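You operate a simulated robot arm through the tools that you are given. There is no shell and no other tool. Be economical: measure what you need, move in short steps, check, and stop when the job is done.

The job below is to be done with a simulated robot arm. You get a single attempt, and the scene is never put back.

## Task
Take the yellow meter with purple band and leave it on the pane of the light box. Then take the circle pack in silver with green band and put it on the shelf of the bench with orange legs. Then press the blue button marked drop two times. Then put the blue pad with purple band on the top of the bench with teal legs away on the work top of the mould rack. Then put the orange plug with square grip on the pane of the light box. Then take the pile of teal bowls and leave it on top of the dark disc with teal grips. Then take the block marked thirty and put it on the top of the bench with orange legs. Then fetch the blue wide brush with pink band and set it on the top of the steel bench with blue legs. Then open the drawer marked tabs. The order counts. Set down upright: orange plug with square grip, blue wide brush with pink band.

Only the result counts: the job must be done as asked and must still hold three seconds after the hand-in. Knocking over, shifting, dropping, spilling or breaking anything else fails it.

## Robot
A 7-joint arm with a four-finger gripper on a trunk, on a base that drives. Base frame: it is fixed to the floor where the robot stands at the start and does not move with it; the origin is under the middle of the robot, x ahead of it, y to its left, z up; the surface under the hand at the start is at about z = 0.84. Lengths are in m, angles in degrees, forces in N, time in s.
Its first joint turns from -69.0 to 172.0 degrees. Places, roughly: block marked thirty [0.75, 3.5, 0.75]; blue button marked drop [0.4, 0.1, 0.9]; blue pad with purple band (9x6x4 cm) [1, 1.7, 0.8]; blue wide brush with pink band (17x5x9 cm) [0.7, 4.3, 0.8]; circle pack in silver with green band [0.75, 0.5, 0.75]; dark disc with teal grips (15x12x3 cm) [0.8, 3.1, 0.8]; drawer marked tabs [-2, 2.1, 0.4]; orange plug with square grip (5x5x5 cm) [0.4, 2.4, 0.8]; pane of the light box (24x24 cm) [-1.94, 1.34, 0.92]; pile of teal bowls (8x8x8 cm) [0.7, 2.8, 0.8]; shelf of the bench with orange legs [-0.1, -1.2, 0.3]; top of the bench with orange legs [-0.1, -1.2, 0.8]; top of the steel bench with blue legs [0.6, 3, 0.8]; work top of the mould rack (40x24 cm) [-4.96, 1.06, 0.86]; yellow meter with purple band [0.75, 0, 0.75]. Payload 3.67 kg.
The tool frame sits at the grasp point between the pads (the TCP): z along the fingers, y along the line on which they close. The tips reach 0.028 m beyond it. The gripper opens to 0.112 m. The gripper's body begins 0.073 m behind the TCP.
Orientation is told as [roll, pitch, yaw] about the base's x, y, z axes, in that order, counted from this pose: with the fingers straight down and closing along the base's y, the tool's x points along the base's -x, its y along +y and its z along -z.

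## Interface
- The arm moves only by the tool apply_moves. Its arguments are lists of equal length, an entry for each row: "slide": the shift along the tool's x, y, z in m, a list of three; "angular": the turn, a rotation vector about the tool's x, y, z in degrees, a list of three. In form: {"slide": [[x, y, z], ...], "angular": [[ax, ay, az], ...]}. A call has 1 to 20 rows; each row is the pose to reach, as a shift and turn from the pose commanded when the call began, along the tool's axes at that moment. "claw" is the opening in per cent of the stroke, from 0 (shut) to 100 (fully open), set as the call begins (left out, the last holds). Rows are played at 5 a second. More than 0.05 m and 8.6 degrees between two rows, or a gripper value outside its range, and nothing of the call is played. A pose out of reach is approached as far as the arm can. The call stops where the force on the tool passes 40 N (or 10 N more than at its start, if that is more) or the arm is blocked; 0.2 s more then pass. The fingers move at their own pace and stop on an object; they squeeze with about 25 N. The grip force told is the motor's: it shows also when the fingers shut on nothing. Time passes only in rows, and 0.2 s behind the last, so rows that repeat a pose let the fingers close. It gives the time, the measured TCP pose, the force on the tool (base axes), the opening and the grip force at its end, in the units of the frame above (readings bear some noise), with the torque about the TCP (base axes, N m) and any sound that the robot's microphone picked up.
- Cameras (640 x 400 px; columns grow to the right, rows downward): "scene" is now at [0.0994, -0.0528, 1.4889]; the picture's right is [-0.71, -0.71, -0.00], its down [-0.59, 0.59, -0.54] and it looks along [0.39, -0.38, -0.84] (base axes); focal length 214 px, centre (320, 200). "wrist" rides on the gripper at [0.06, -0.018, -0.104] in the tool frame; the picture's right is [0.29, 0.96, 0.00], its down [-0.80, 0.24, -0.55] and it looks along [-0.53, 0.16, 0.83] (tool axes); focal length 234 px, centre (320, 200).
- get_image(camera): a new picture of that camera. No time passes.
- move_column(by): slides the trunk up (or, below 0, down) by that many m; the arm and the scene camera ride with it, the base frame stays. It gives what a move gives, with no picture.
- drive_base(legs): drives the robot by 1 to 6 legs, each [ahead, turn to the left] in m and degrees, along the robot's own axes; the way and the turn of a leg run together, so that a leg with both is an arc; at most 1.5 m and 180 degrees a leg. The arm and the cameras ride along, it lands a little off, and it stops where it bumps. It gives what a move gives.
- pan_tilt(pan, tilt): turns the head with the scene camera to pan (to the left, within 86 degrees either way) and tilt (down, from -29 to 69), counted from straight ahead of the robot. It gives what a move gives.
- pixel_to_xyz(camera, pixels): for up to 12 pixels [column, row] of the newest picture of that camera ("zoom" is the newest enlarged one), the place [x, y, z] in the base frame of the surface seen there, good to about 0.003 m. No time passes.
- zoom(camera, box): a new picture of the part [left, top, right, bottom] of that camera's present view, enlarged. No time passes.
- hand_in(): hands the job in; it is judged then, once.

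Keep the steps short. Do not move on a guess: measure, check each grasp and each placing, and mend mistakes. In all there are 322 turns and 206 pictures (those below and enlarged ones count). Leave the gripper open and the arm clear of the work at the hand-in unless told otherwise, and finish with a single line.

The tools are called after "Request:" as a command line: name --argument value ..., lists and objects as JSON in quotes. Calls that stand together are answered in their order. apply_moves: Moves the arm, as the interface text tells. Its arguments: {"type":"object","properties":{"slide":{"type":"array","items":{"type":"array","items":{"type":"number"}}},"angular":{"type":"array","items":{"type":"array","items":{"type":"number"}}},"claw":{"type":"number"}},"required":["slide","angular"]} The other tools are called the same way: move_column (by) slides the trunk up or down; drive_base (legs) drives the base; pan_tilt (pan, tilt) turns the head that bears the scene camera; get_image (camera) takes a picture; pixel_to_xyz (camera, pixels) gives the place of the surface under pixels of a picture; zoom (camera, box) takes an enlarged picture of a part of a camera's view; hand_in () hands the job in.

At the start:

```text
time: 0.0
position: [0.6153, -0.3996, 1.0679]
tool_rot: [0.0, 0.0, 0.0]
force: [0.3, 0.3, 0.0]
ft_torque: [0.0, 0.02, -0.03]
opening: 0.112
grasp_force: 0.1
trunk travel left (down, up): [-0.65, 0.19]
robot x, y, heading: [0.002, 0.0028, 0.1]
head pan, tilt: [-44.9, 57.0]
```

scene: 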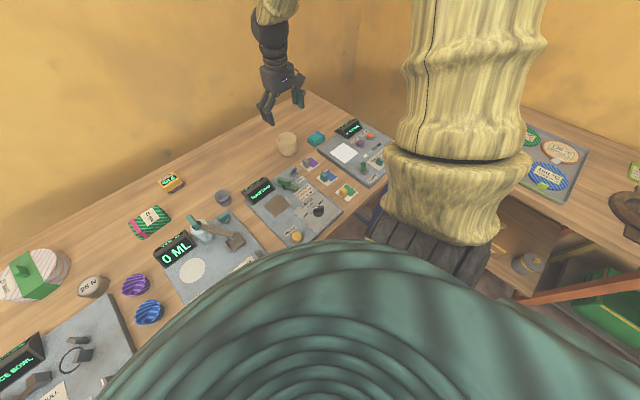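
wrist: 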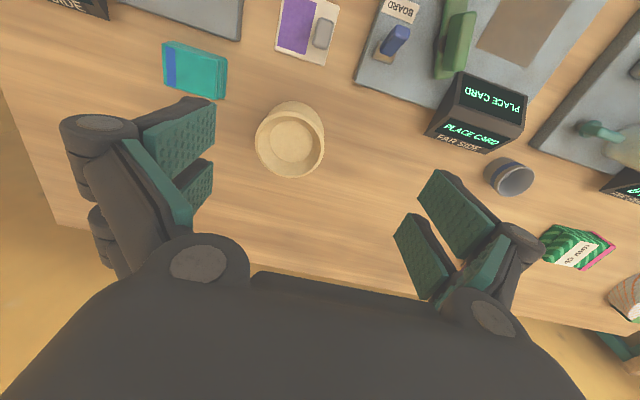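

I start by looking around: the present view shows the bench ahead with many items. I turn the head to straight ahead.

Request:
pan_tilt --pan 10 --tilt 45

Request:
get_image --camera "scene"

```text
time: 1.2
position: [0.6145, -0.4008, 1.0677]
tool_rot: [-0.2, 0.0, 0.0]
force: [0.1, -0.2, -0.4]
ft_torque: [0.03, 0.05, -0.02]
opening: 0.112
grasp_force: 0.0
trunk travel left (down, up): [-0.65, 0.19]
robot x, y, heading: [0.0011, -0.0002, 0.0]
head pan, tilt: [10.0, 45.0]
```

```text
203 pictures are left
```

scene: 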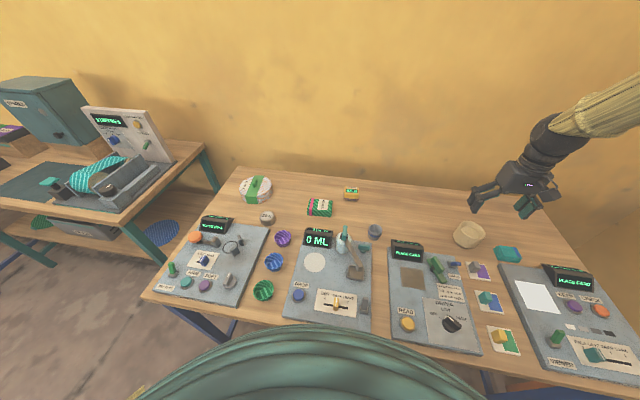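

The view shows the bench; I enlarge the middle parts to identify the meter, the circle pack and the drop button.

Request:
zoom --camera "scene" --box '[220, 160, 400, 272]'

Request:
zoom --camera "scene" --box '[270, 225, 400, 330]'

Request:
pixel_to_xyz --camera "scene" --pixels '[[351, 190], [351, 198], [256, 188], [319, 207], [298, 295], [230, 210], [210, 330], [330, 340]]'

```text
3.56 times, centred on (310, 216) of scene
```

zoom: 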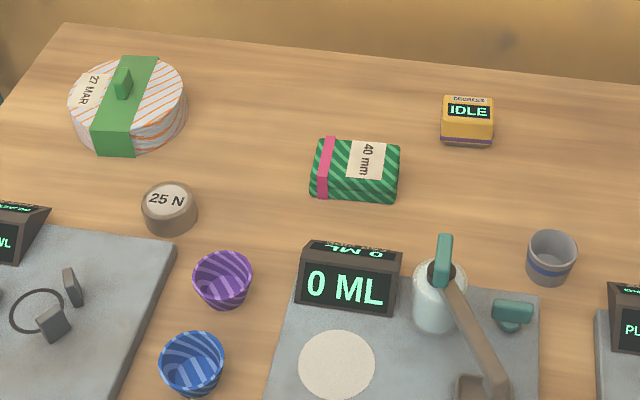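

```text
3.81 times, centred on (335, 278) of scene
```

zoom: 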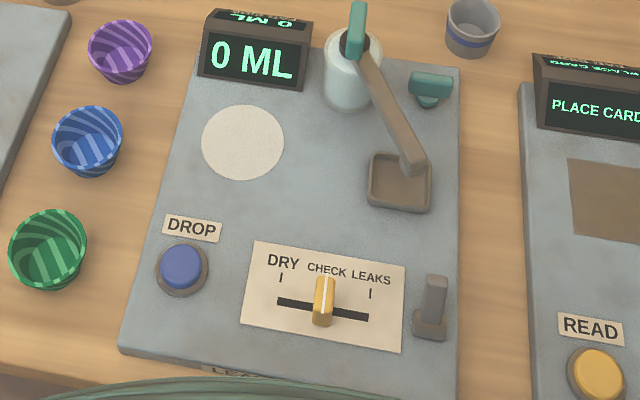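

```text
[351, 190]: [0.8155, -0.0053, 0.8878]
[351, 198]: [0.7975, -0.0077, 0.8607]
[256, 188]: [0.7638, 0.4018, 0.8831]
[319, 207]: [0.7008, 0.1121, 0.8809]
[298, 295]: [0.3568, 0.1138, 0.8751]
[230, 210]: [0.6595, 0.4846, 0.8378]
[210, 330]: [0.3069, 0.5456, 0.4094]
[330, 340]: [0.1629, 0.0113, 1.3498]
```

The meter is the yellow box reading IDLE at about (351,193). I measure it closely.

Request:
zoom --camera "scene" --box '[335, 180, 367, 200]'

```text
16.00 times, centred on (351, 190) of scene
```

zoom: 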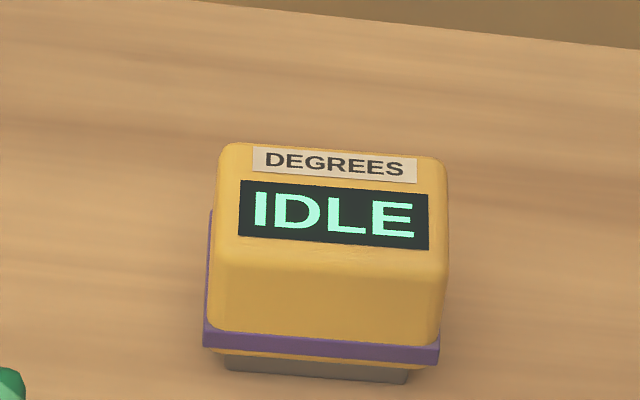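

Request:
pixel_to_xyz --camera "zoom" --pixels '[[225, 165], [440, 175], [215, 255], [440, 275], [320, 210], [325, 300], [212, 335], [430, 352], [330, 120], [320, 385], [550, 220]]'

```text
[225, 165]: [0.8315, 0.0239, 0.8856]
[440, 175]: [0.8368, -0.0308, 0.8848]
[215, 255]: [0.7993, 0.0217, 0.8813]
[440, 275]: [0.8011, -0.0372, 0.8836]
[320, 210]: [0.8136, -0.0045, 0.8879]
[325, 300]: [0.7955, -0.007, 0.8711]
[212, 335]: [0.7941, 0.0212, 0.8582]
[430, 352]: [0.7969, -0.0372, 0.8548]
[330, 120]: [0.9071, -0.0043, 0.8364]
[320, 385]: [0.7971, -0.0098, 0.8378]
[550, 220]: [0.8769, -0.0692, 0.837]
```

Meter centre is about (0.817,-0.006), top 0.887, 5.6 cm along y. I move over it at height first.

Request:
apply_moves --slide '[[-0.0203, 0.0395, 0], [-0.0405, 0.079, 0], [-0.0608, 0.1184, 0], [-0.081, 0.1579, 0], [-0.1013, 0.1974, 0], [-0.1215, 0.2369, 0], [-0.1418, 0.2764, 0], [-0.162, 0.3158, 0], [-0.1823, 0.3553, 0], [-0.2025, 0.3948, 0], [-0.2025, 0.3948, 0.04]]' --angular '[[0, 0, 0], [0, 0, 0], [0, 0, 0], [0, 0, 0], [0, 0, 0], [0, 0, 0], [0, 0, 0], [0, 0, 0], [0, 0, 0], [0, 0, -3], [0, 0, -3]]' --claw 100

Request:
get_image --camera "wrist"

```text
time: 3.6
position: [0.8181, -0.0082, 1.0259]
tool_rot: [0.0, -0.1, 3.0]
force: [1.0, 0.5, -0.1]
ft_torque: [0.0, 0.04, 0.04]
opening: 0.112
grasp_force: 0.0
trunk travel left (down, up): [-0.65, 0.19]
robot x, y, heading: [0.0012, 0.0015, -0.2]
head pan, tilt: [10.0, 45.0]
```

```text
199 pictures are left
```

wrist: 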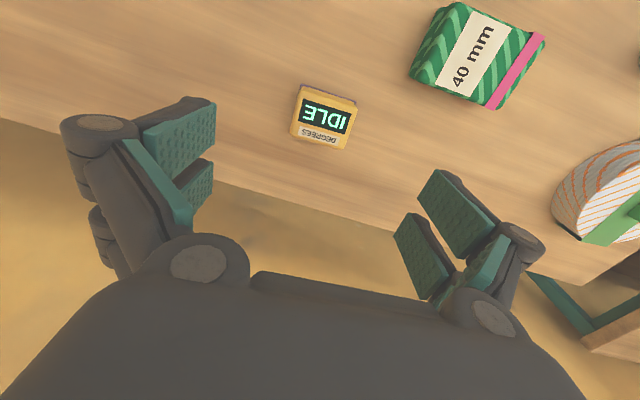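

The meter is at about (323,118) in the wrist view. I check its corners from here.

Request:
pixel_to_xyz --camera "wrist" --pixels '[[302, 90], [354, 104], [295, 134], [343, 147], [325, 118]]'

```text
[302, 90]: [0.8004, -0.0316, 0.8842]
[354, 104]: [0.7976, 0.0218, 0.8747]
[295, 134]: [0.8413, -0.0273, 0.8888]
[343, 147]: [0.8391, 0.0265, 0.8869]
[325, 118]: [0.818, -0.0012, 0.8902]
```

Centre (0.819,-0.003) agrees with the tool. I descend, then close.

Request:
apply_moves --slide '[[0, 0.003, 0.04], [0, 0.003, 0.08], [0, 0.004, 0.12], [0, 0.004, 0.152]]' --angular '[[0, 0, 0], [0, 0, 0], [0, 0, 0], [0, 0, 0]]'

Request:
apply_moves --slide '[[0, 0, 0], [0, 0, 0], [0, 0, 0], [0, 0, -0.02], [0, 0, -0.06], [0, 0, -0.1]]' --angular '[[0, 0, 0], [0, 0, 0], [0, 0, 0], [0, 0, 0], [0, 0, 0], [0, 0, 0]]' --claw 0

Request:
get_image --camera "wrist"

```text
time: 4.6
position: [0.8197, -0.0029, 0.8765]
tool_rot: [-0.1, 0.0, 2.9]
force: [0.5, 0.4, 0.4]
ft_torque: [0.02, 0.0, 0.03]
opening: 0.1116
grasp_force: 0.1
trunk travel left (down, up): [-0.65, 0.19]
robot x, y, heading: [0.004, 0.0024, 0.1]
head pan, tilt: [10.0, 45.0]
```

```text
time: 6.0
position: [0.818, -0.0014, 0.9768]
tool_rot: [-0.2, 0.0, 3.0]
force: [-0.5, -0.8, -1.9]
ft_torque: [0.02, -0.03, -0.02]
opening: 0.0617
grasp_force: 25.3
trunk travel left (down, up): [-0.65, 0.19]
robot x, y, heading: [-0.001, -0.0023, -0.1]
head pan, tilt: [10.0, 45.0]
```

```text
198 pictures are left
```

wrist: 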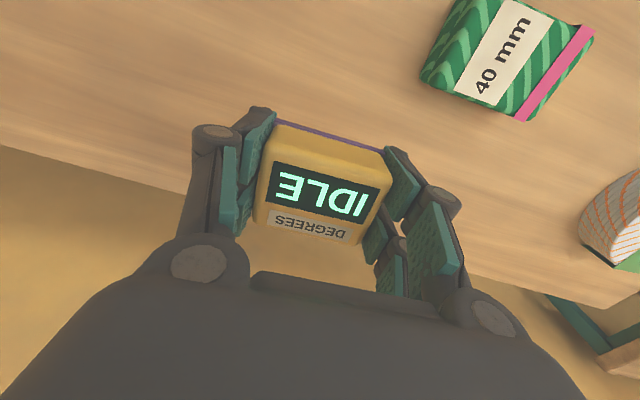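

The meter is held. I raise and draw the arm in for driving.

Request:
apply_moves --slide '[[0, 0, -0.05], [0, 0, -0.1], [0.04, 0, -0.12], [0.08, 0, -0.14], [0.12, 0, -0.16], [0.16, 0, -0.18], [0.2, 0, -0.18], [0.24, 0, -0.18], [0.28, 0, -0.18], [0.32, 0, -0.18], [0.35, 0, -0.18]]' --angular '[[0, 0, 0], [0, 0, 0], [0, 0, 0], [0, 0, 0], [0, 0, 0], [0, 0, 0], [0, 0, 0], [0, 0, 0], [0, 0, 0], [0, 0, 0], [0, 0, 0]]'

Request:
pan_tilt --pan 86 --tilt 30

Request:
get_image --camera "scene"

Request:
pan_tilt --pan -86 --tilt 30

Request:
get_image --camera "scene"

```text
time: 8.4
position: [0.4698, -0.0184, 1.1547]
tool_rot: [-0.1, -0.1, 3.0]
force: [-0.4, 0.3, -0.4]
ft_torque: [-0.02, -0.05, 0.0]
opening: 0.0615
grasp_force: 24.8
trunk travel left (down, up): [-0.65, 0.19]
robot x, y, heading: [-0.0008, -0.0041, 0.2]
head pan, tilt: [10.0, 45.0]
```

```text
time: 9.9
position: [0.4695, -0.0185, 1.1538]
tool_rot: [-0.2, 0.1, 3.0]
force: [-0.8, -0.6, -1.3]
ft_torque: [0.01, 0.0, 0.0]
opening: 0.0617
grasp_force: 25.3
trunk travel left (down, up): [-0.65, 0.19]
robot x, y, heading: [-0.0021, -0.0018, -0.0]
head pan, tilt: [85.9, 30.0]
```

```text
197 pictures are left
```

scene: 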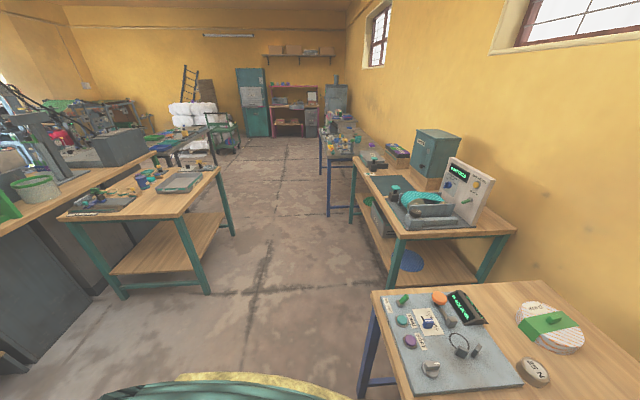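

```text
time: 12.5
position: [0.4694, -0.0184, 1.1538]
tool_rot: [-0.1, 0.0, 2.9]
force: [0.1, 0.4, -1.1]
ft_torque: [-0.02, 0.0, -0.01]
opening: 0.0616
grasp_force: 25.0
trunk travel left (down, up): [-0.65, 0.19]
robot x, y, heading: [-0.0014, 0.0003, 0.0]
head pan, tilt: [-85.9, 30.0]
```

```text
196 pictures are left
```

scene: 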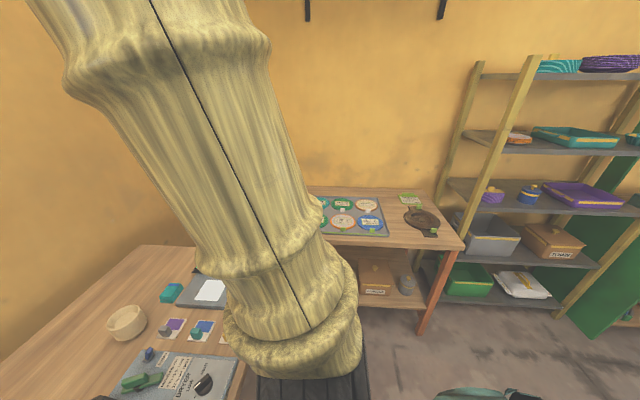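

The left view shows the aisle and islands. I measure bench positions in a fresh left view, turning the robot left to see further too.

Request:
drive_base --legs '[[-0.1, 0], [0, 90]]'

Request:
pan_tilt --pan 40 --tilt 30

Request:
get_image --camera "scene"

```text
time: 17.4
position: [-0.0732, 0.4678, 1.1544]
tool_rot: [-0.1, 0.0, 91.9]
force: [-0.2, 0.1, -1.2]
ft_torque: [0.01, -0.03, -0.01]
opening: 0.0618
grasp_force: 24.7
trunk travel left (down, up): [-0.65, 0.19]
robot x, y, heading: [-0.0973, 0.0011, 89.0]
head pan, tilt: [-85.9, 30.0]
```

```text
time: 19.5
position: [-0.0722, 0.47, 1.1542]
tool_rot: [-0.1, 0.0, 91.9]
force: [-0.9, -0.2, -1.2]
ft_torque: [0.0, 0.04, 0.0]
opening: 0.062
grasp_force: 25.1
trunk travel left (down, up): [-0.65, 0.19]
robot x, y, heading: [-0.1006, -0.0004, 88.8]
head pan, tilt: [40.0, 30.0]
```

```text
195 pictures are left
```

scene: 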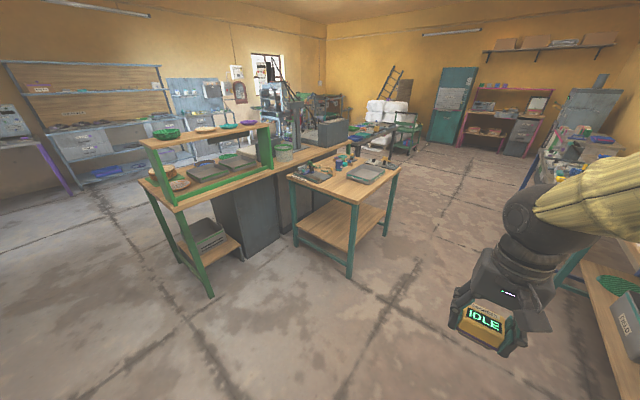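

Request:
zoom --camera "scene" --box '[130, 80, 430, 300]'

Request:
pixel_to_xyz --camera "scene" --pixels '[[212, 296], [350, 276], [296, 242], [386, 234], [222, 164], [365, 173], [320, 132], [178, 205], [290, 182], [350, 203], [70, 190], [398, 166]]'

```text
1.82 times, centred on (280, 190) of scene
```

zoom: 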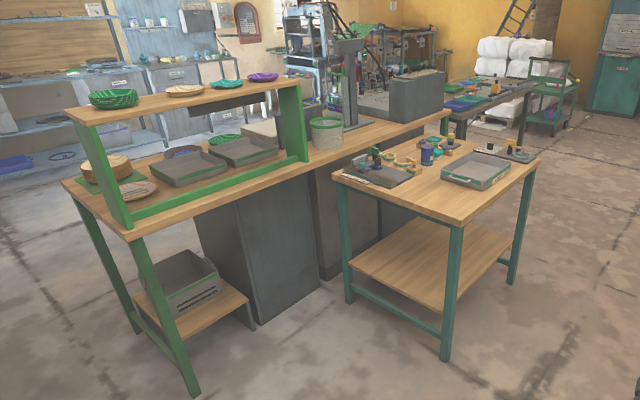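

```text
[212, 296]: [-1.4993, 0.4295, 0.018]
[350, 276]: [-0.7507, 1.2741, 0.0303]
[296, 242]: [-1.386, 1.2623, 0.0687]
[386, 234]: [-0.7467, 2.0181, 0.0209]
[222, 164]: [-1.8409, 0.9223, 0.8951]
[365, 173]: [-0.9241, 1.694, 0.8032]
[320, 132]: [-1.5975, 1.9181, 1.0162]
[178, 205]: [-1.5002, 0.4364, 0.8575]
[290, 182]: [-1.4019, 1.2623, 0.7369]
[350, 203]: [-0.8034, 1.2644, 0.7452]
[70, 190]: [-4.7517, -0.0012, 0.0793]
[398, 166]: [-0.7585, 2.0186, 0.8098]
```

The green-legged island's front edge is at x≈-1.5, y 0.43 onward. I turn to face -x and look before driving round its south end.

Request:
drive_base --legs '[[0, 100]]'

Request:
pan_tilt --pan 0 --tilt 25

Request:
get_image --camera "scene"

```text
time: 24.2
position: [-0.5659, -0.0626, 1.1545]
tool_rot: [-0.1, 0.1, -167.2]
force: [0.0, -0.5, -1.4]
ft_torque: [0.03, -0.02, 0.04]
opening: 0.0618
grasp_force: 24.9
trunk travel left (down, up): [-0.65, 0.19]
robot x, y, heading: [-0.0952, -0.0006, -170.0]
head pan, tilt: [40.0, 30.0]
```

```text
time: 25.2
position: [-0.5647, -0.0617, 1.1547]
tool_rot: [-0.1, 0.0, -167.2]
force: [-0.5, 0.0, -1.4]
ft_torque: [0.03, 0.01, -0.03]
opening: 0.0619
grasp_force: 25.3
trunk travel left (down, up): [-0.65, 0.19]
robot x, y, heading: [-0.1016, 0.0003, -170.1]
head pan, tilt: [0.0, 25.0]
```

```text
193 pictures are left
```

scene: 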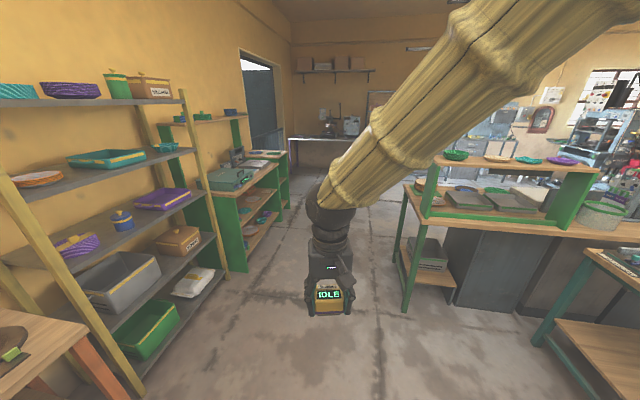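

Request:
pixel_to_xyz --camera "scene" --pixels '[[246, 268], [276, 222], [205, 290], [404, 310], [300, 210], [380, 215], [290, 168]]'

```text
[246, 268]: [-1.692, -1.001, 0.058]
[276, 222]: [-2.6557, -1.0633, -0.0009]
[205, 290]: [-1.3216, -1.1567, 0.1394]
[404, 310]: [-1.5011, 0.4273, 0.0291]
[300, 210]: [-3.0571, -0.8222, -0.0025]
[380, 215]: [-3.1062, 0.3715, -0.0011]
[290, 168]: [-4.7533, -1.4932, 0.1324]
```

The corridor's midline is y≈-0.28 (shelves at y≈-1.0, island at y≈0.43). I drive through.

Request:
drive_base --legs '[[1.4, 0], [0, -10], [1.35, 0], [0, -90]]'

Request:
pan_tilt --pan -45 --tilt 30

Request:
get_image --camera "scene"

```text
time: 43.2
position: [-2.8001, 0.2558, 1.1552]
tool_rot: [-0.1, 0.0, 91.1]
force: [-0.6, 0.3, -1.0]
ft_torque: [0.0, -0.03, 0.03]
opening: 0.0616
grasp_force: 24.7
trunk travel left (down, up): [-0.65, 0.19]
robot x, y, heading: [-2.8363, -0.2106, 88.1]
head pan, tilt: [0.0, 25.0]
```

```text
time: 44.3
position: [-2.8019, 0.2567, 1.1541]
tool_rot: [-0.1, 0.0, 91.1]
force: [0.3, 0.7, -0.7]
ft_torque: [-0.01, -0.02, 0.06]
opening: 0.0615
grasp_force: 24.8
trunk travel left (down, up): [-0.65, 0.19]
robot x, y, heading: [-2.8373, -0.21, 88.5]
head pan, tilt: [-45.0, 30.0]
```

```text
192 pictures are left
```

scene: 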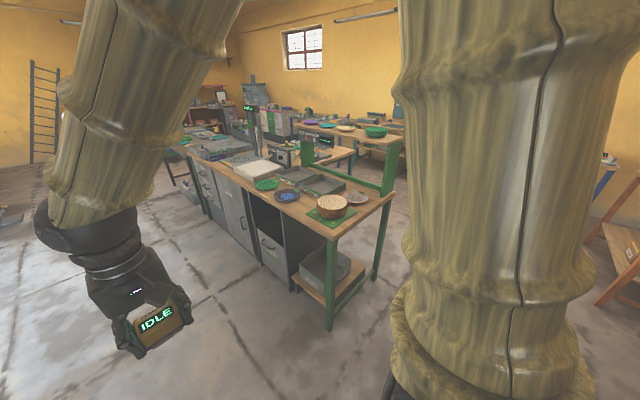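

Request:
zoom --camera "scene" --box '[160, 90, 400, 240]'

Request:
pixel_to_xyz --camera "scene" --pixels '[[258, 170], [330, 328], [329, 238], [190, 168], [190, 205], [240, 160]]'

```text
2.67 times, centred on (280, 165) of scene
```

zoom: 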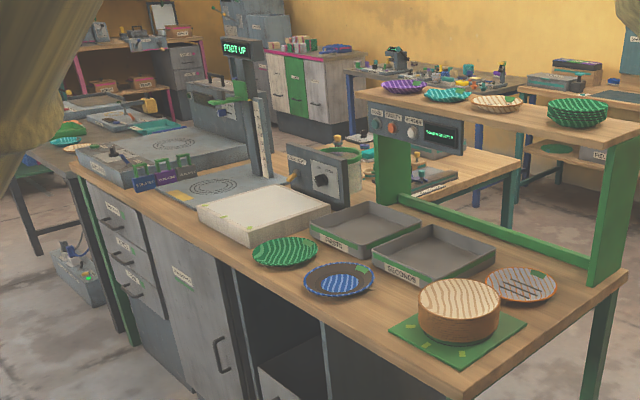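

```text
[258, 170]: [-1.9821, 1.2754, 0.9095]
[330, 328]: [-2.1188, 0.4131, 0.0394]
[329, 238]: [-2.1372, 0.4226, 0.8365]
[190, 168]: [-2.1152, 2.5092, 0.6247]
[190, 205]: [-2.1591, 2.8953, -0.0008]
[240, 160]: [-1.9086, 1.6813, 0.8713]
```

The light box is the white panel at pixel (258,170), (-1.98,1.28,0.91). I drive along the west side and turn to face it.

Request:
drive_base --legs '[[1.5, 0], [0, -88], [0.05, 0]]'

Request:
pan_tilt --pan 0 --tilt 40

Request:
get_image --camera "scene"

```text
time: 56.0
position: [-2.2758, 1.2838, 1.152]
tool_rot: [-0.2, 0.1, 4.2]
force: [1.1, 0.1, -1.2]
ft_torque: [0.01, 0.08, 0.01]
opening: 0.0617
grasp_force: 25.5
trunk travel left (down, up): [-0.65, 0.19]
robot x, y, heading: [-2.7464, 1.2946, 1.2]
head pan, tilt: [-45.0, 30.0]
```

```text
time: 57.1
position: [-2.2779, 1.2853, 1.1543]
tool_rot: [-0.1, -0.1, 4.0]
force: [0.1, 0.8, -0.4]
ft_torque: [-0.02, 0.03, 0.03]
opening: 0.0619
grasp_force: 25.0
trunk travel left (down, up): [-0.65, 0.19]
robot x, y, heading: [-2.7492, 1.2932, 1.2]
head pan, tilt: [0.0, 40.0]
```

```text
190 pictures are left
```

scene: 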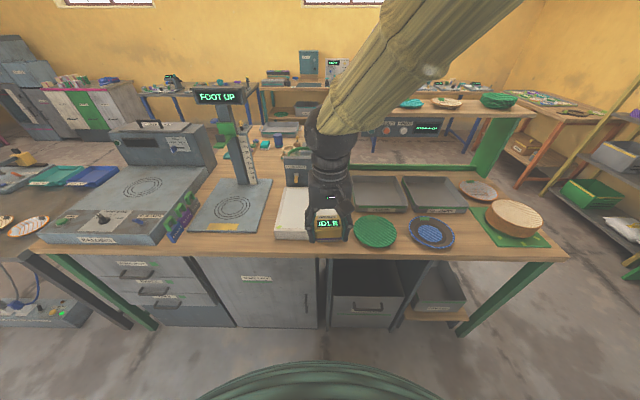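

I enlarge the light box region.

Request:
zoom --camera "scene" --box '[240, 130, 368, 260]'

Request:
get_image --camera "wrist"

```text
3.08 times, centred on (304, 195) of scene
```

zoom: 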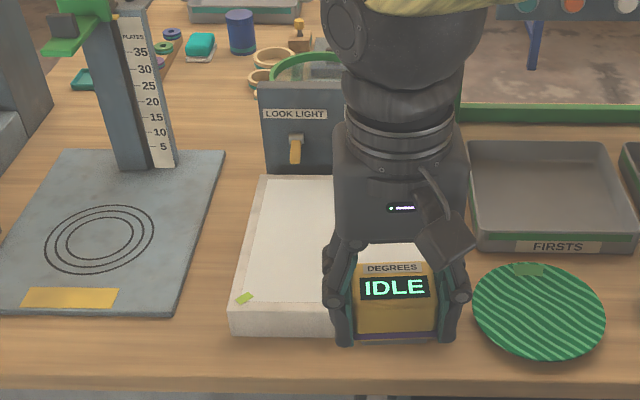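

```text
188 pictures are left
```

wrist: 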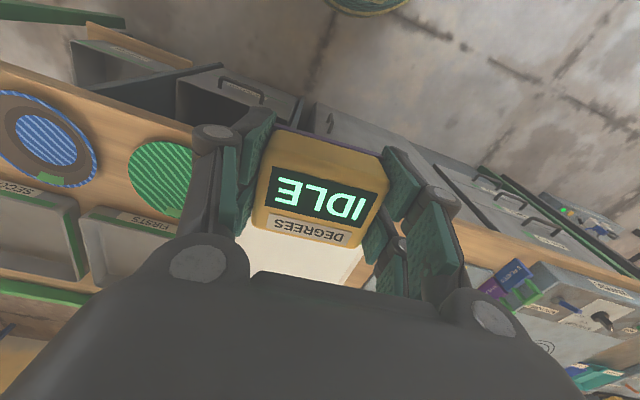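

Request:
pixel_to_xyz --camera "zoom" --pixels '[[232, 310], [264, 178], [245, 298], [272, 182], [310, 310], [290, 240], [320, 185], [300, 130], [295, 150]]'

```text
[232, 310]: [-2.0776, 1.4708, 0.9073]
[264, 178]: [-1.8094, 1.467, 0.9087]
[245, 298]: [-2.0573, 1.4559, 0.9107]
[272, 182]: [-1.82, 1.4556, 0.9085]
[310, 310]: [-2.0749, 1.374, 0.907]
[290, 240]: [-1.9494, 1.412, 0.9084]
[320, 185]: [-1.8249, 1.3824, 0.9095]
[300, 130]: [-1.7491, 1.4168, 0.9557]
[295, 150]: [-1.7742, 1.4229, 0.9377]
```

The pane spans x -2.08…-1.81, y 1.21…1.47 at z≈0.909. I move the meter over (-1.94,1.30) and part-way down.

Request:
apply_moves --slide '[[-0.0423, -0.001, 0], [-0.0845, -0.002, 0], [-0.1268, -0.003, 0], [-0.169, -0.0043, 0], [-0.2114, -0.0054, 0], [-0.2536, -0.0065, 0], [-0.296, -0.0075, 0], [-0.3382, -0.0086, 0], [-0.3382, -0.0086, 0.045], [-0.3382, -0.0086, 0.09], [-0.3382, -0.0086, 0.135], [-0.3382, -0.0086, 0.17]]' --angular '[[0, 0, 0], [0, 0, 0], [0, 0, 0], [0, 0, 0], [0, 0, 0], [0, 0, 0], [0, 0, 0], [0, 0, 4], [0, 0, 4], [0, 0, 4], [0, 0, 4], [0, 0, 4]]'

Request:
get_image --camera "wrist"

```text
time: 59.7
position: [-1.9396, 1.3004, 0.9821]
tool_rot: [-0.2, 0.0, 0.1]
force: [0.3, -0.2, -1.3]
ft_torque: [-0.03, 0.03, -0.03]
opening: 0.0617
grasp_force: 25.5
trunk travel left (down, up): [-0.65, 0.19]
robot x, y, heading: [-2.749, 1.2918, 1.3]
head pan, tilt: [0.0, 40.0]
```

```text
187 pictures are left
```

wrist: 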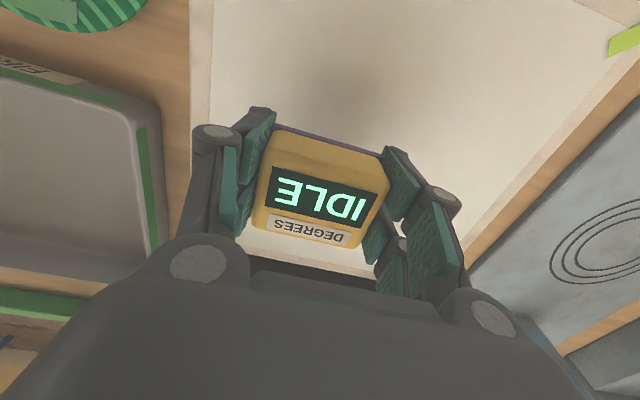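

Over the pane. I lower gently to contact.

Request:
apply_moves --slide '[[0, 0, 0.015], [0, 0, 0.025], [0, 0, 0.03], [0, 0, 0.033]]' --angular '[[0, 0, 0], [0, 0, 0], [0, 0, 0], [0, 0, 0]]'

```text
time: 60.7
position: [-1.941, 1.2989, 0.9503]
tool_rot: [-0.1, 0.0, 0.0]
force: [0.2, 0.1, -1.0]
ft_torque: [-0.02, 0.0, 0.0]
opening: 0.0618
grasp_force: 25.3
trunk travel left (down, up): [-0.65, 0.19]
robot x, y, heading: [-2.7459, 1.2937, 1.1]
head pan, tilt: [0.0, 40.0]
```

Request:
apply_moves --slide '[[0, 0, 0.002], [0, 0, 0.004], [0, 0, 0.006]]' --angular '[[0, 0, 0], [0, 0, 0], [0, 0, 0]]'

```text
time: 61.5
position: [-1.9401, 1.2997, 0.9466]
tool_rot: [-0.1, -0.2, 0.0]
force: [2.9, -1.4, 16.9]
ft_torque: [-0.11, 0.06, 0.04]
opening: 0.0616
grasp_force: 25.1
trunk travel left (down, up): [-0.65, 0.19]
robot x, y, heading: [-2.7495, 1.3006, 1.1]
head pan, tilt: [0.0, 40.0]
```

Contact felt (17 N up). I release and rise.

Request:
apply_moves --slide '[[0, 0, -0.003], [0, 0, -0.003], [0, 0, -0.003], [0, 0, -0.04], [0, 0, -0.08], [0, 0, -0.12], [0, 0, -0.16], [0, 0, -0.2]]' --angular '[[0, 0, 0], [0, 0, 0], [0, 0, 0], [0, 0, 0], [0, 0, 0], [0, 0, 0], [0, 0, 0], [0, 0, 0]]' --claw 85

Request:
apply_moves --slide '[[0.045, 0, 0], [0.09, 0, 0], [0.135, 0, 0], [0.18, 0, 0], [0.225, 0, 0], [0.27, 0, 0], [0.315, 0, 0], [0.345, 0, 0]]' --angular '[[0, 0, 0], [0, 0, 0], [0, 0, 0], [0, 0, 0], [0, 0, 0], [0, 0, 0], [0, 0, 0], [0, 0, 0]]'

Request:
zoom --camera "scene" --box '[240, 130, 400, 260]'

```text
time: 63.3
position: [-1.9406, 1.2997, 1.1472]
tool_rot: [-0.1, 0.0, 0.1]
force: [-1.1, -1.0, 0.7]
ft_torque: [0.02, -0.04, -0.01]
opening: 0.0955
grasp_force: 0.1
trunk travel left (down, up): [-0.65, 0.19]
robot x, y, heading: [-2.7474, 1.2946, 1.0]
head pan, tilt: [0.0, 40.0]
```

```text
time: 65.1
position: [-2.2837, 1.2995, 1.1439]
tool_rot: [0.0, 0.0, 0.2]
force: [-0.5, -0.2, 0.0]
ft_torque: [-0.01, -0.02, 0.01]
opening: 0.0952
grasp_force: 0.0
trunk travel left (down, up): [-0.65, 0.19]
robot x, y, heading: [-2.7467, 1.2973, 1.3]
head pan, tilt: [0.0, 40.0]
```

```text
3.08 times, centred on (320, 195) of scene
```

zoom: 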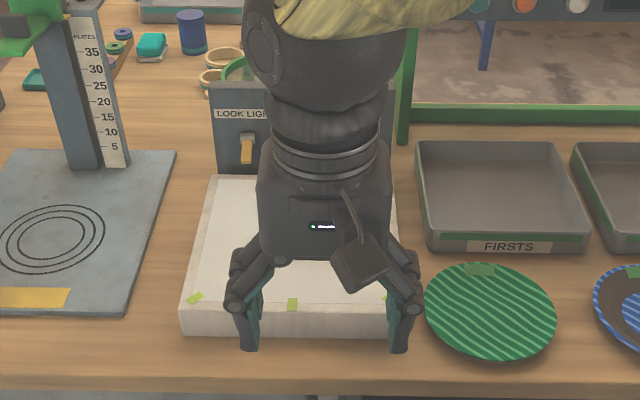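

The gripper hides the meter in the scene view; I check with the wrist camera.

Request:
get_image --camera "wrist"

```text
185 pictures are left
```

wrist: 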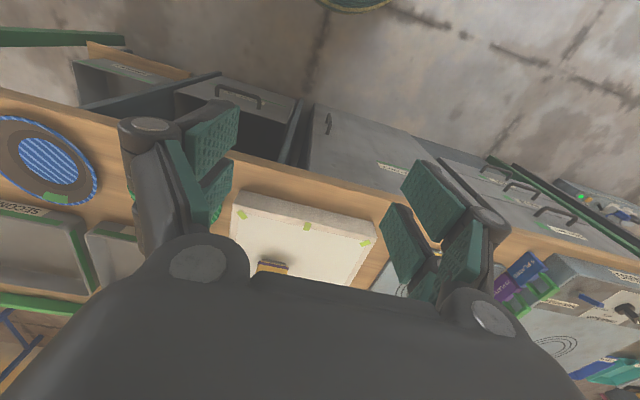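

The meter stands on the pane (wrist pixel (272,266)). Now I drive back for the circle pack.

Request:
drive_base --legs '[[0, -91.2], [1.5, 0], [0, 90], [1.5, 0]]'

```text
time: 87.1
position: [-0.7931, -0.1728, 1.1435]
tool_rot: [-0.2, 0.0, 0.0]
force: [0.4, 0.3, 0.8]
ft_torque: [0.03, 0.03, 0.02]
opening: 0.0953
grasp_force: 0.1
trunk travel left (down, up): [-0.65, 0.19]
robot x, y, heading: [-1.2556, -0.1739, 1.0]
head pan, tilt: [0.0, 40.0]
```

I go on to (0,0.3) and look at the pack.

Request:
drive_base --legs '[[0, 19.7], [1.32, 0], [0, -20]]'

Request:
pan_tilt --pan 10 --tilt 50

Request:
get_image --camera "scene"

Request:
get_image --camera "wrist"

```text
time: 96.0
position: [0.4528, 0.3374, 1.1442]
tool_rot: [-0.1, 0.0, 1.5]
force: [-0.2, 0.8, 0.1]
ft_torque: [0.01, 0.0, 0.01]
opening: 0.0953
grasp_force: 0.0
trunk travel left (down, up): [-0.65, 0.19]
robot x, y, heading: [-0.0103, 0.3273, 2.3]
head pan, tilt: [0.0, 40.0]
```

```text
time: 96.7
position: [0.453, 0.3394, 1.1445]
tool_rot: [-0.1, 0.0, 1.5]
force: [-0.2, 0.8, 0.1]
ft_torque: [0.01, 0.01, 0.01]
opening: 0.0954
grasp_force: 0.0
trunk travel left (down, up): [-0.65, 0.19]
robot x, y, heading: [-0.011, 0.3181, 2.3]
head pan, tilt: [10.0, 50.0]
```

```text
184 pictures are left
```

scene: 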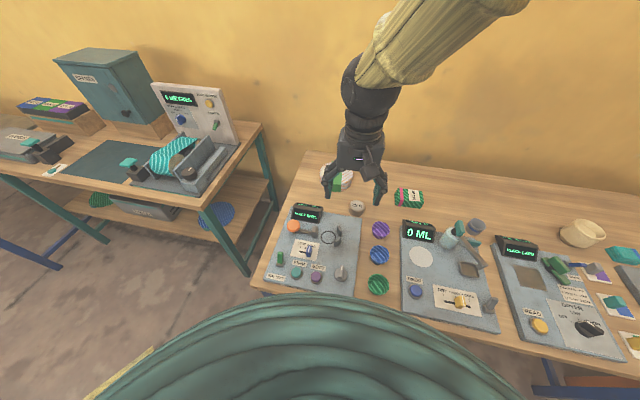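

```text
183 pictures are left
```

wrist: 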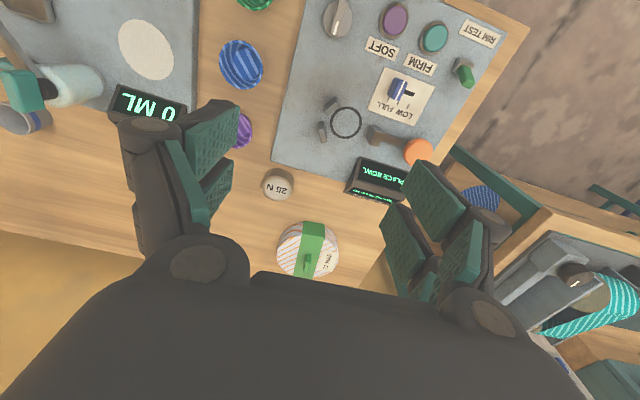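

Request:
zoom --camera "wrist" --box '[256, 200, 356, 280]'

```text
5.00 times, centred on (306, 240) of wrist
```

zoom: 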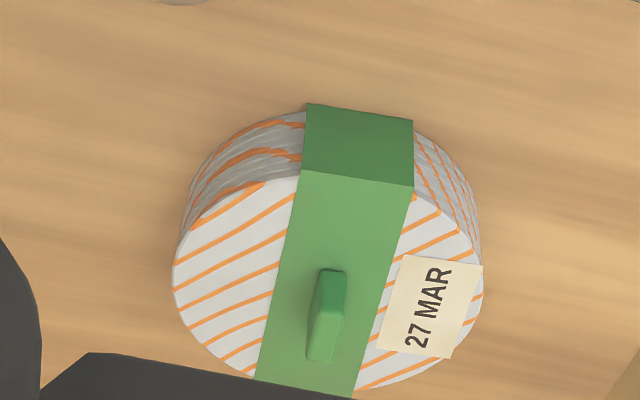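

Request:
pixel_to_xyz --camera "zoom" --pixels '[[175, 270], [480, 290], [330, 273], [325, 345], [310, 310], [345, 310], [360, 190], [200, 350], [306, 380], [360, 104], [420, 375], [240, 280]]'

```text
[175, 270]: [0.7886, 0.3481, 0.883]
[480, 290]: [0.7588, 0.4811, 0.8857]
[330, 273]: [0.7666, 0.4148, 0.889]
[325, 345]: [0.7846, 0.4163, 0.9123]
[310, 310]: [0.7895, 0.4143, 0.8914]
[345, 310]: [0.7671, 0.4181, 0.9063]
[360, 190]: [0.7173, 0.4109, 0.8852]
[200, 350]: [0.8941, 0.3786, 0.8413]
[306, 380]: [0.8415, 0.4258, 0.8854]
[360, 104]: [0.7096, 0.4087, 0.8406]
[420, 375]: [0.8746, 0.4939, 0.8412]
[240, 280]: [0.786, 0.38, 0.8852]
```

The pack is about 13.5 cm across, so it must be lifted by its green fin on top (≈(0.776,0.416), z 0.886–0.912). Before choosing the grip angle I look at the destination shelf.

Request:
drive_base --legs '[[-0.2, 0], [0, -92]]'

Request:
pan_tilt --pan 0 --tilt 30

Request:
get_image --camera "scene"

```text
time: 102.2
position: [-0.2182, -0.1482, 1.1452]
tool_rot: [-0.2, 0.0, -91.6]
force: [-0.3, -0.8, 0.7]
ft_torque: [0.02, 0.01, -0.04]
opening: 0.0953
grasp_force: 0.0
trunk travel left (down, up): [-0.65, 0.19]
robot x, y, heading: [-0.2112, 0.3154, -90.6]
head pan, tilt: [10.0, 50.0]
```

```text
time: 103.1
position: [-0.2182, -0.1495, 1.1432]
tool_rot: [-0.1, 0.0, -91.5]
force: [-0.4, -0.3, -0.3]
ft_torque: [0.0, 0.01, 0.0]
opening: 0.0954
grasp_force: 0.1
trunk travel left (down, up): [-0.65, 0.19]
robot x, y, heading: [-0.2091, 0.3159, -90.5]
head pan, tilt: [0.0, 30.0]
```

```text
181 pictures are left
```

scene: 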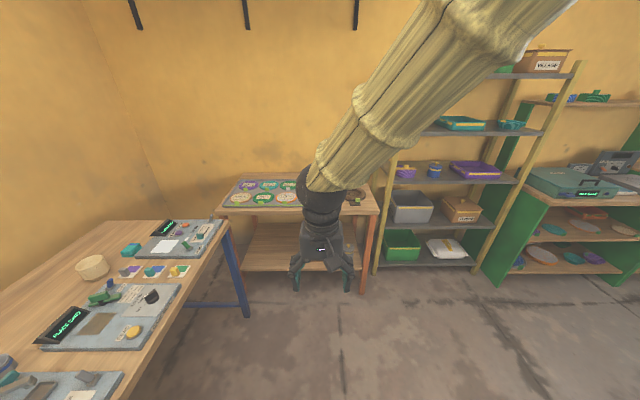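

I lower the trunk to look under the bench top.

Request:
move_column --by -0.5

Request:
pan_tilt --pan 0 --tilt 15

Request:
get_image --camera "scene"

```text
refused: -0.5 is not a number from -0.4 to 0.4
```

```text
time: 103.8
position: [-0.22, -0.1488, 1.1432]
tool_rot: [-0.2, -0.1, -91.6]
force: [0.7, -0.8, 0.3]
ft_torque: [-0.02, -0.01, -0.02]
opening: 0.0951
grasp_force: 0.0
trunk travel left (down, up): [-0.65, 0.19]
robot x, y, heading: [-0.2094, 0.3159, -90.4]
head pan, tilt: [0.0, 15.0]
```

```text
180 pictures are left
```

scene: 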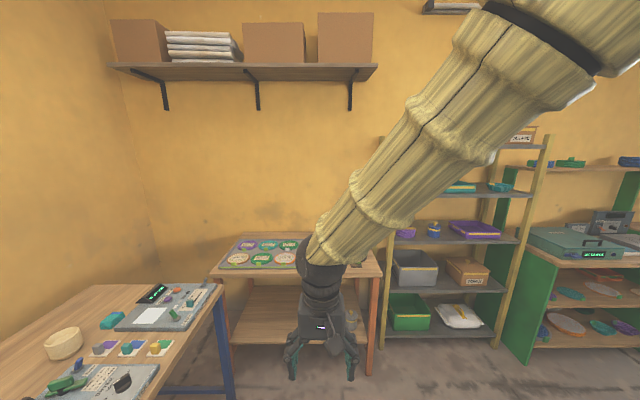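

Request:
move_column --by -0.4

Request:
get_image --camera "scene"

```text
time: 107.7
position: [-0.219, -0.1505, 0.745]
tool_rot: [-0.1, 0.0, -91.6]
force: [-0.3, -0.1, -1.4]
ft_torque: [0.03, -0.01, 0.01]
opening: 0.0954
grasp_force: 0.2
trunk travel left (down, up): [-0.25, 0.59]
robot x, y, heading: [-0.2094, 0.314, -90.6]
head pan, tilt: [0.0, 15.0]
```

```text
179 pictures are left
```

scene: 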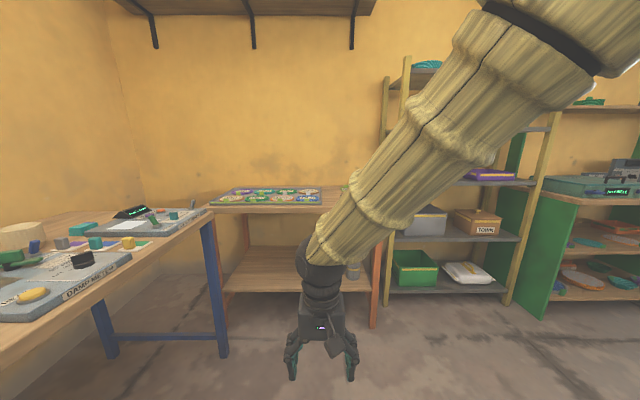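

Request:
pixel_to_xyz --camera "scene" --pixels '[[250, 211], [240, 292], [270, 293], [260, 256], [225, 325], [373, 325], [355, 275], [215, 252], [285, 270], [240, 270], [225, 211], [360, 300]]'

Request:
zoom --camera "scene" --box '[200, 170, 400, 340]'

```text
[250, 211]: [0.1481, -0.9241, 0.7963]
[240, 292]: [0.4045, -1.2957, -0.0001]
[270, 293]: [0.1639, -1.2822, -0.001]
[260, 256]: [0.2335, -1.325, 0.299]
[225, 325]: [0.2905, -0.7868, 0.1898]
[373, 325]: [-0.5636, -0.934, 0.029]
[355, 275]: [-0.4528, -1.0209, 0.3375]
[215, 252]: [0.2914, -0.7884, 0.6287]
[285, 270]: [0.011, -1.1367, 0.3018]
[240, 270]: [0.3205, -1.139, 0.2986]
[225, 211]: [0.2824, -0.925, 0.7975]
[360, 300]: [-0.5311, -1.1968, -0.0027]
```

```text
2.35 times, centred on (300, 255) of scene
```

zoom: 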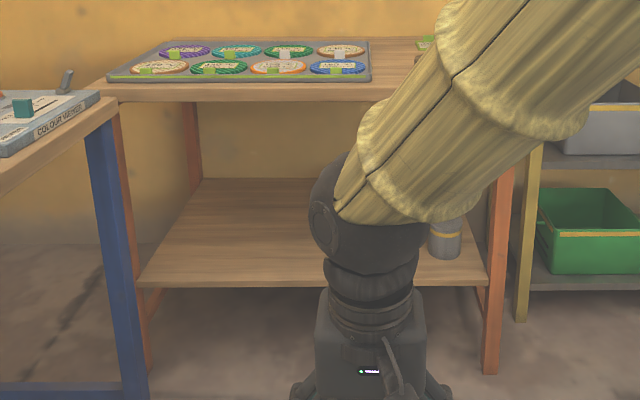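

The shelf is at z≈0.30, free for x 0.0…0.32, front edge near y≈-0.97, top's underside about 0.74. A 45° tilted grip on the fin will fit under. I raise the trunk and go back to the pack.

Request:
move_column --by 0.4

Request:
drive_base --legs '[[0, 92], [0.19, 0]]'

```text
time: 111.5
position: [-0.2194, -0.1487, 1.1439]
tool_rot: [-0.1, 0.1, -91.6]
force: [0.1, -0.1, -0.1]
ft_torque: [-0.01, -0.03, 0.0]
opening: 0.0952
grasp_force: 0.1
trunk travel left (down, up): [-0.65, 0.19]
robot x, y, heading: [-0.214, 0.3153, -90.7]
head pan, tilt: [0.0, 15.0]
```

```text
time: 117.0
position: [0.4445, 0.3332, 1.1436]
tool_rot: [0.0, 0.1, 0.9]
force: [0.8, 0.4, -0.3]
ft_torque: [0.01, 0.02, 0.01]
opening: 0.0952
grasp_force: 0.1
trunk travel left (down, up): [-0.65, 0.19]
robot x, y, heading: [-0.0217, 0.3201, 2.0]
head pan, tilt: [0.0, 15.0]
```

Now I move above the pack and align the yaw to 7°.

Request:
apply_moves --slide '[[-0.044, 0.013, 0], [-0.088, 0.026, 0], [-0.132, 0.039, 0], [-0.176, 0.052, 0], [-0.22, 0.066, 0]]' --angular '[[0, 0, 0], [0, 0, -1.5], [0, 0, -3], [0, 0, -4.5], [0, 0, -6]]' --claw 50

Request:
apply_moves --slide '[[-0.015, 0, 0], [-0.03, 0, 0], [-0.045, 0, 0.0], [-0.06, 0, 0], [-0.08, 0, 0], [-0.1, 0, 0]]' --angular '[[0, -7.5, 0], [0, -15, 0], [0, -22.5, 0], [0, -30, 0], [0, -37.5, 0], [0, -45, 0]]'

Request:
zoom --camera "wrist" --box '[160, 50, 480, 250]'

```text
time: 118.2
position: [0.661, 0.4023, 1.1433]
tool_rot: [-0.2, 0.1, 7.0]
force: [-0.6, 0.6, -0.8]
ft_torque: [-0.03, 0.06, 0.02]
opening: 0.0561
grasp_force: 0.0
trunk travel left (down, up): [-0.65, 0.19]
robot x, y, heading: [-0.0216, 0.322, 2.1]
head pan, tilt: [0.0, 15.0]
```

```text
time: 119.8
position: [0.7621, 0.3947, 1.1846]
tool_rot: [9.8, -42.8, -1.0]
force: [-0.9, -0.1, 0.2]
ft_torque: [0.01, 0.0, 0.01]
opening: 0.0558
grasp_force: 0.0
out of reach, approached as far as the arm can: row 6
trunk travel left (down, up): [-0.65, 0.19]
robot x, y, heading: [-0.0183, 0.3218, 1.9]
head pan, tilt: [0.0, 15.0]
stopped in row 6: the arm was blocked; the commanded pose is now the measured one
```

```text
2.00 times, centred on (320, 150) of wrist
```

zoom: 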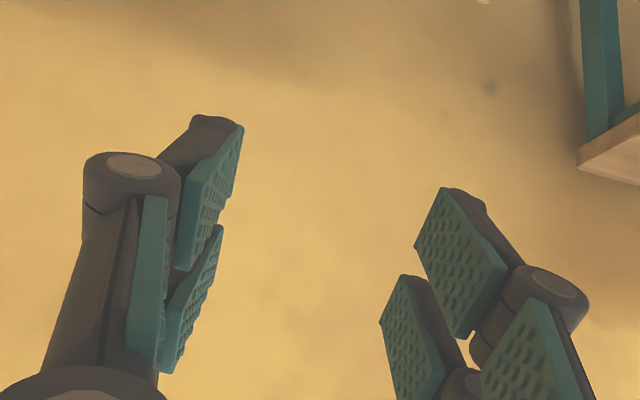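

The arm hit a limit tilting so high up. I back off to a 30° tilt and lower at the same time.

Request:
apply_moves --slide '[[0, 0, 0], [0.0, 0.0, 0.0], [0.03, 0.001, 0.034], [0.06, 0.002, 0.068], [0.09, 0.003, 0.102]]' --angular '[[2.5, 6.7, -2.7], [5.0, 13.4, -5.35], [5.0, 13.4, -5.35], [5.0, 13.4, -5.35], [5.0, 13.4, -5.35]]'

Request:
get_image --camera "wrist"

```text
time: 121.1
position: [0.7866, 0.3821, 1.0983]
tool_rot: [7.7, -31.2, -0.8]
force: [0.2, -0.2, 0.1]
ft_torque: [0.02, -0.02, -0.01]
opening: 0.0559
grasp_force: 0.0
trunk travel left (down, up): [-0.65, 0.19]
robot x, y, heading: [-0.0229, 0.3185, 2.0]
head pan, tilt: [0.0, 15.0]
stopped in row 5: the arm was blocked; the commanded pose is now the measured one
```

```text
176 pictures are left
```

wrist: 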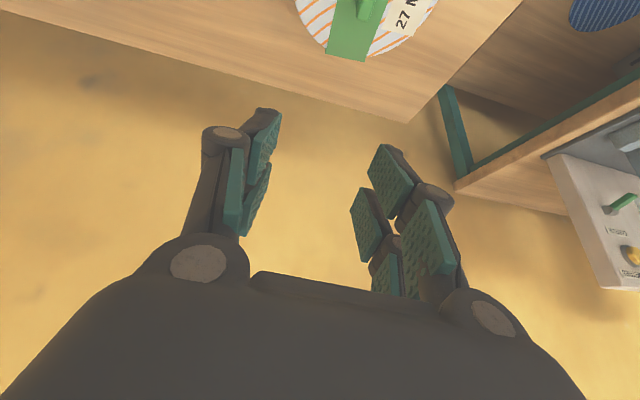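

The blocked readings show the hand spun about its own axis, so a wrist joint is near its limit. I retreat upward to the vertical pose and try the tilt with another spin.

Request:
apply_moves --slide '[[0.02, 0, -0.026], [0.04, 0, -0.052], [0.06, 0, -0.078], [0.077, 0, -0.104]]' --angular '[[0, 7.8, 0], [0, 15.6, 0], [0, 23.4, 0], [0, 31, 0]]'

```text
time: 122.1
position: [0.6645, 0.3694, 1.1443]
tool_rot: [6.4, -0.3, 3.3]
force: [-0.1, 0.4, 0.0]
ft_torque: [0.02, 0.02, 0.0]
opening: 0.0558
grasp_force: 0.0
trunk travel left (down, up): [-0.65, 0.19]
robot x, y, heading: [-0.0219, 0.3239, 2.0]
head pan, tilt: [0.0, 15.0]
```

Request:
apply_moves --slide '[[0, 0, 0], [0, 0, 0], [0, 0, 0], [0, 0, 0]]' --angular '[[6.4, 0, 0], [6.4, 0, 8], [6.4, 0, 16], [6.4, 0, 23]]'

Request:
apply_moves --slide '[[0, 0, 0], [0, 0, 0], [0, 0, 0.0], [0, 0, 0], [0, 0, 0], [0, 0, 0]]' --angular '[[0, -7.5, 0], [0, -15, 0], [0, -22.5, 0], [0, -30, 0], [0, -37.5, 0], [0, -45, 0]]'

```text
time: 123.1
position: [0.6677, 0.3694, 1.1462]
tool_rot: [0.0, 0.9, -19.8]
force: [-0.2, -1.0, 1.0]
ft_torque: [0.03, -0.01, -0.02]
opening: 0.0561
grasp_force: 0.0
trunk travel left (down, up): [-0.65, 0.19]
robot x, y, heading: [-0.0209, 0.3214, 1.9]
head pan, tilt: [0.0, 15.0]
```

```text
time: 124.5
position: [0.6731, 0.3557, 1.1569]
tool_rot: [6.4, -40.7, -25.8]
force: [0.8, -0.1, -0.7]
ft_torque: [-0.01, -0.02, -0.01]
opening: 0.0563
grasp_force: 0.1
trunk travel left (down, up): [-0.65, 0.19]
robot x, y, heading: [-0.022, 0.3196, 2.2]
head pan, tilt: [0.0, 15.0]
```

Request:
apply_moves --slide '[[0, 0, 0], [0, 0, 0]]' --angular '[[0, 0, 0], [0, 0, 0]]'

Request:
pan_tilt --pan 0 --tilt 15

Request:
get_image --camera "scene"

```text
time: 125.1
position: [0.6731, 0.3581, 1.1579]
tool_rot: [6.4, -40.6, -25.6]
force: [0.2, 0.1, -0.8]
ft_torque: [0.05, 0.0, -0.01]
opening: 0.0562
grasp_force: 0.1
trunk travel left (down, up): [-0.65, 0.19]
robot x, y, heading: [-0.0231, 0.3216, 2.0]
head pan, tilt: [0.0, 15.0]
```

```text
time: 125.7
position: [0.6729, 0.3599, 1.1606]
tool_rot: [6.4, -40.8, -25.5]
force: [0.5, -0.5, 0.3]
ft_torque: [0.01, -0.02, -0.03]
opening: 0.0559
grasp_force: 0.0
trunk travel left (down, up): [-0.65, 0.19]
robot x, y, heading: [-0.0251, 0.3218, 2.3]
head pan, tilt: [0.0, 15.0]
```

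```text
175 pictures are left
```

scene: 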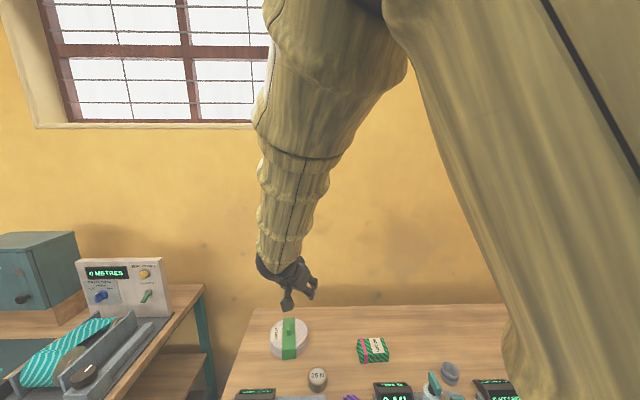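

I measure the hand's size: wrist bulb and forearm in this view.

Request:
pixel_to_xyz --camera "scene" --pixels '[[270, 270], [280, 262], [300, 268], [288, 300], [310, 290], [282, 240], [290, 190], [330, 60], [320, 130], [258, 262], [265, 240], [301, 240]]'

Request:
zoom --camera "scene" --box '[230, 200, 350, 330]'

```text
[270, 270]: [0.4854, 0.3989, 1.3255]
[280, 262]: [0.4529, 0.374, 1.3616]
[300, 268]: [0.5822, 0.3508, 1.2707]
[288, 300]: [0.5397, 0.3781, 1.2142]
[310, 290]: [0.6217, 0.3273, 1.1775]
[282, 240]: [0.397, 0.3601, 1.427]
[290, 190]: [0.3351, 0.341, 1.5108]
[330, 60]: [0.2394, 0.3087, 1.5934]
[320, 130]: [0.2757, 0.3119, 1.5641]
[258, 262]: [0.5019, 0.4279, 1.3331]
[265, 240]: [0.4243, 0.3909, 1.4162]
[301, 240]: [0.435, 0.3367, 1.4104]
```

```text
3.08 times, centred on (290, 265) of scene
```

zoom: 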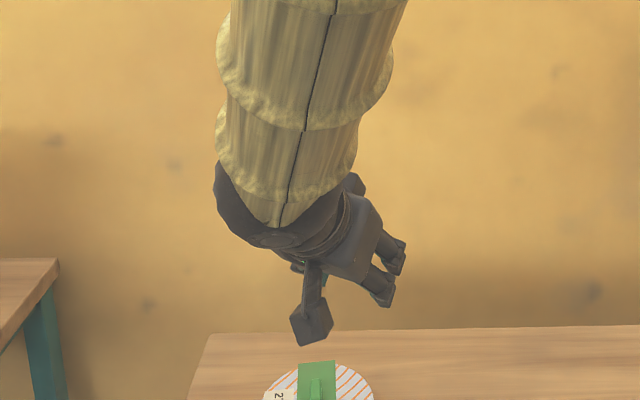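

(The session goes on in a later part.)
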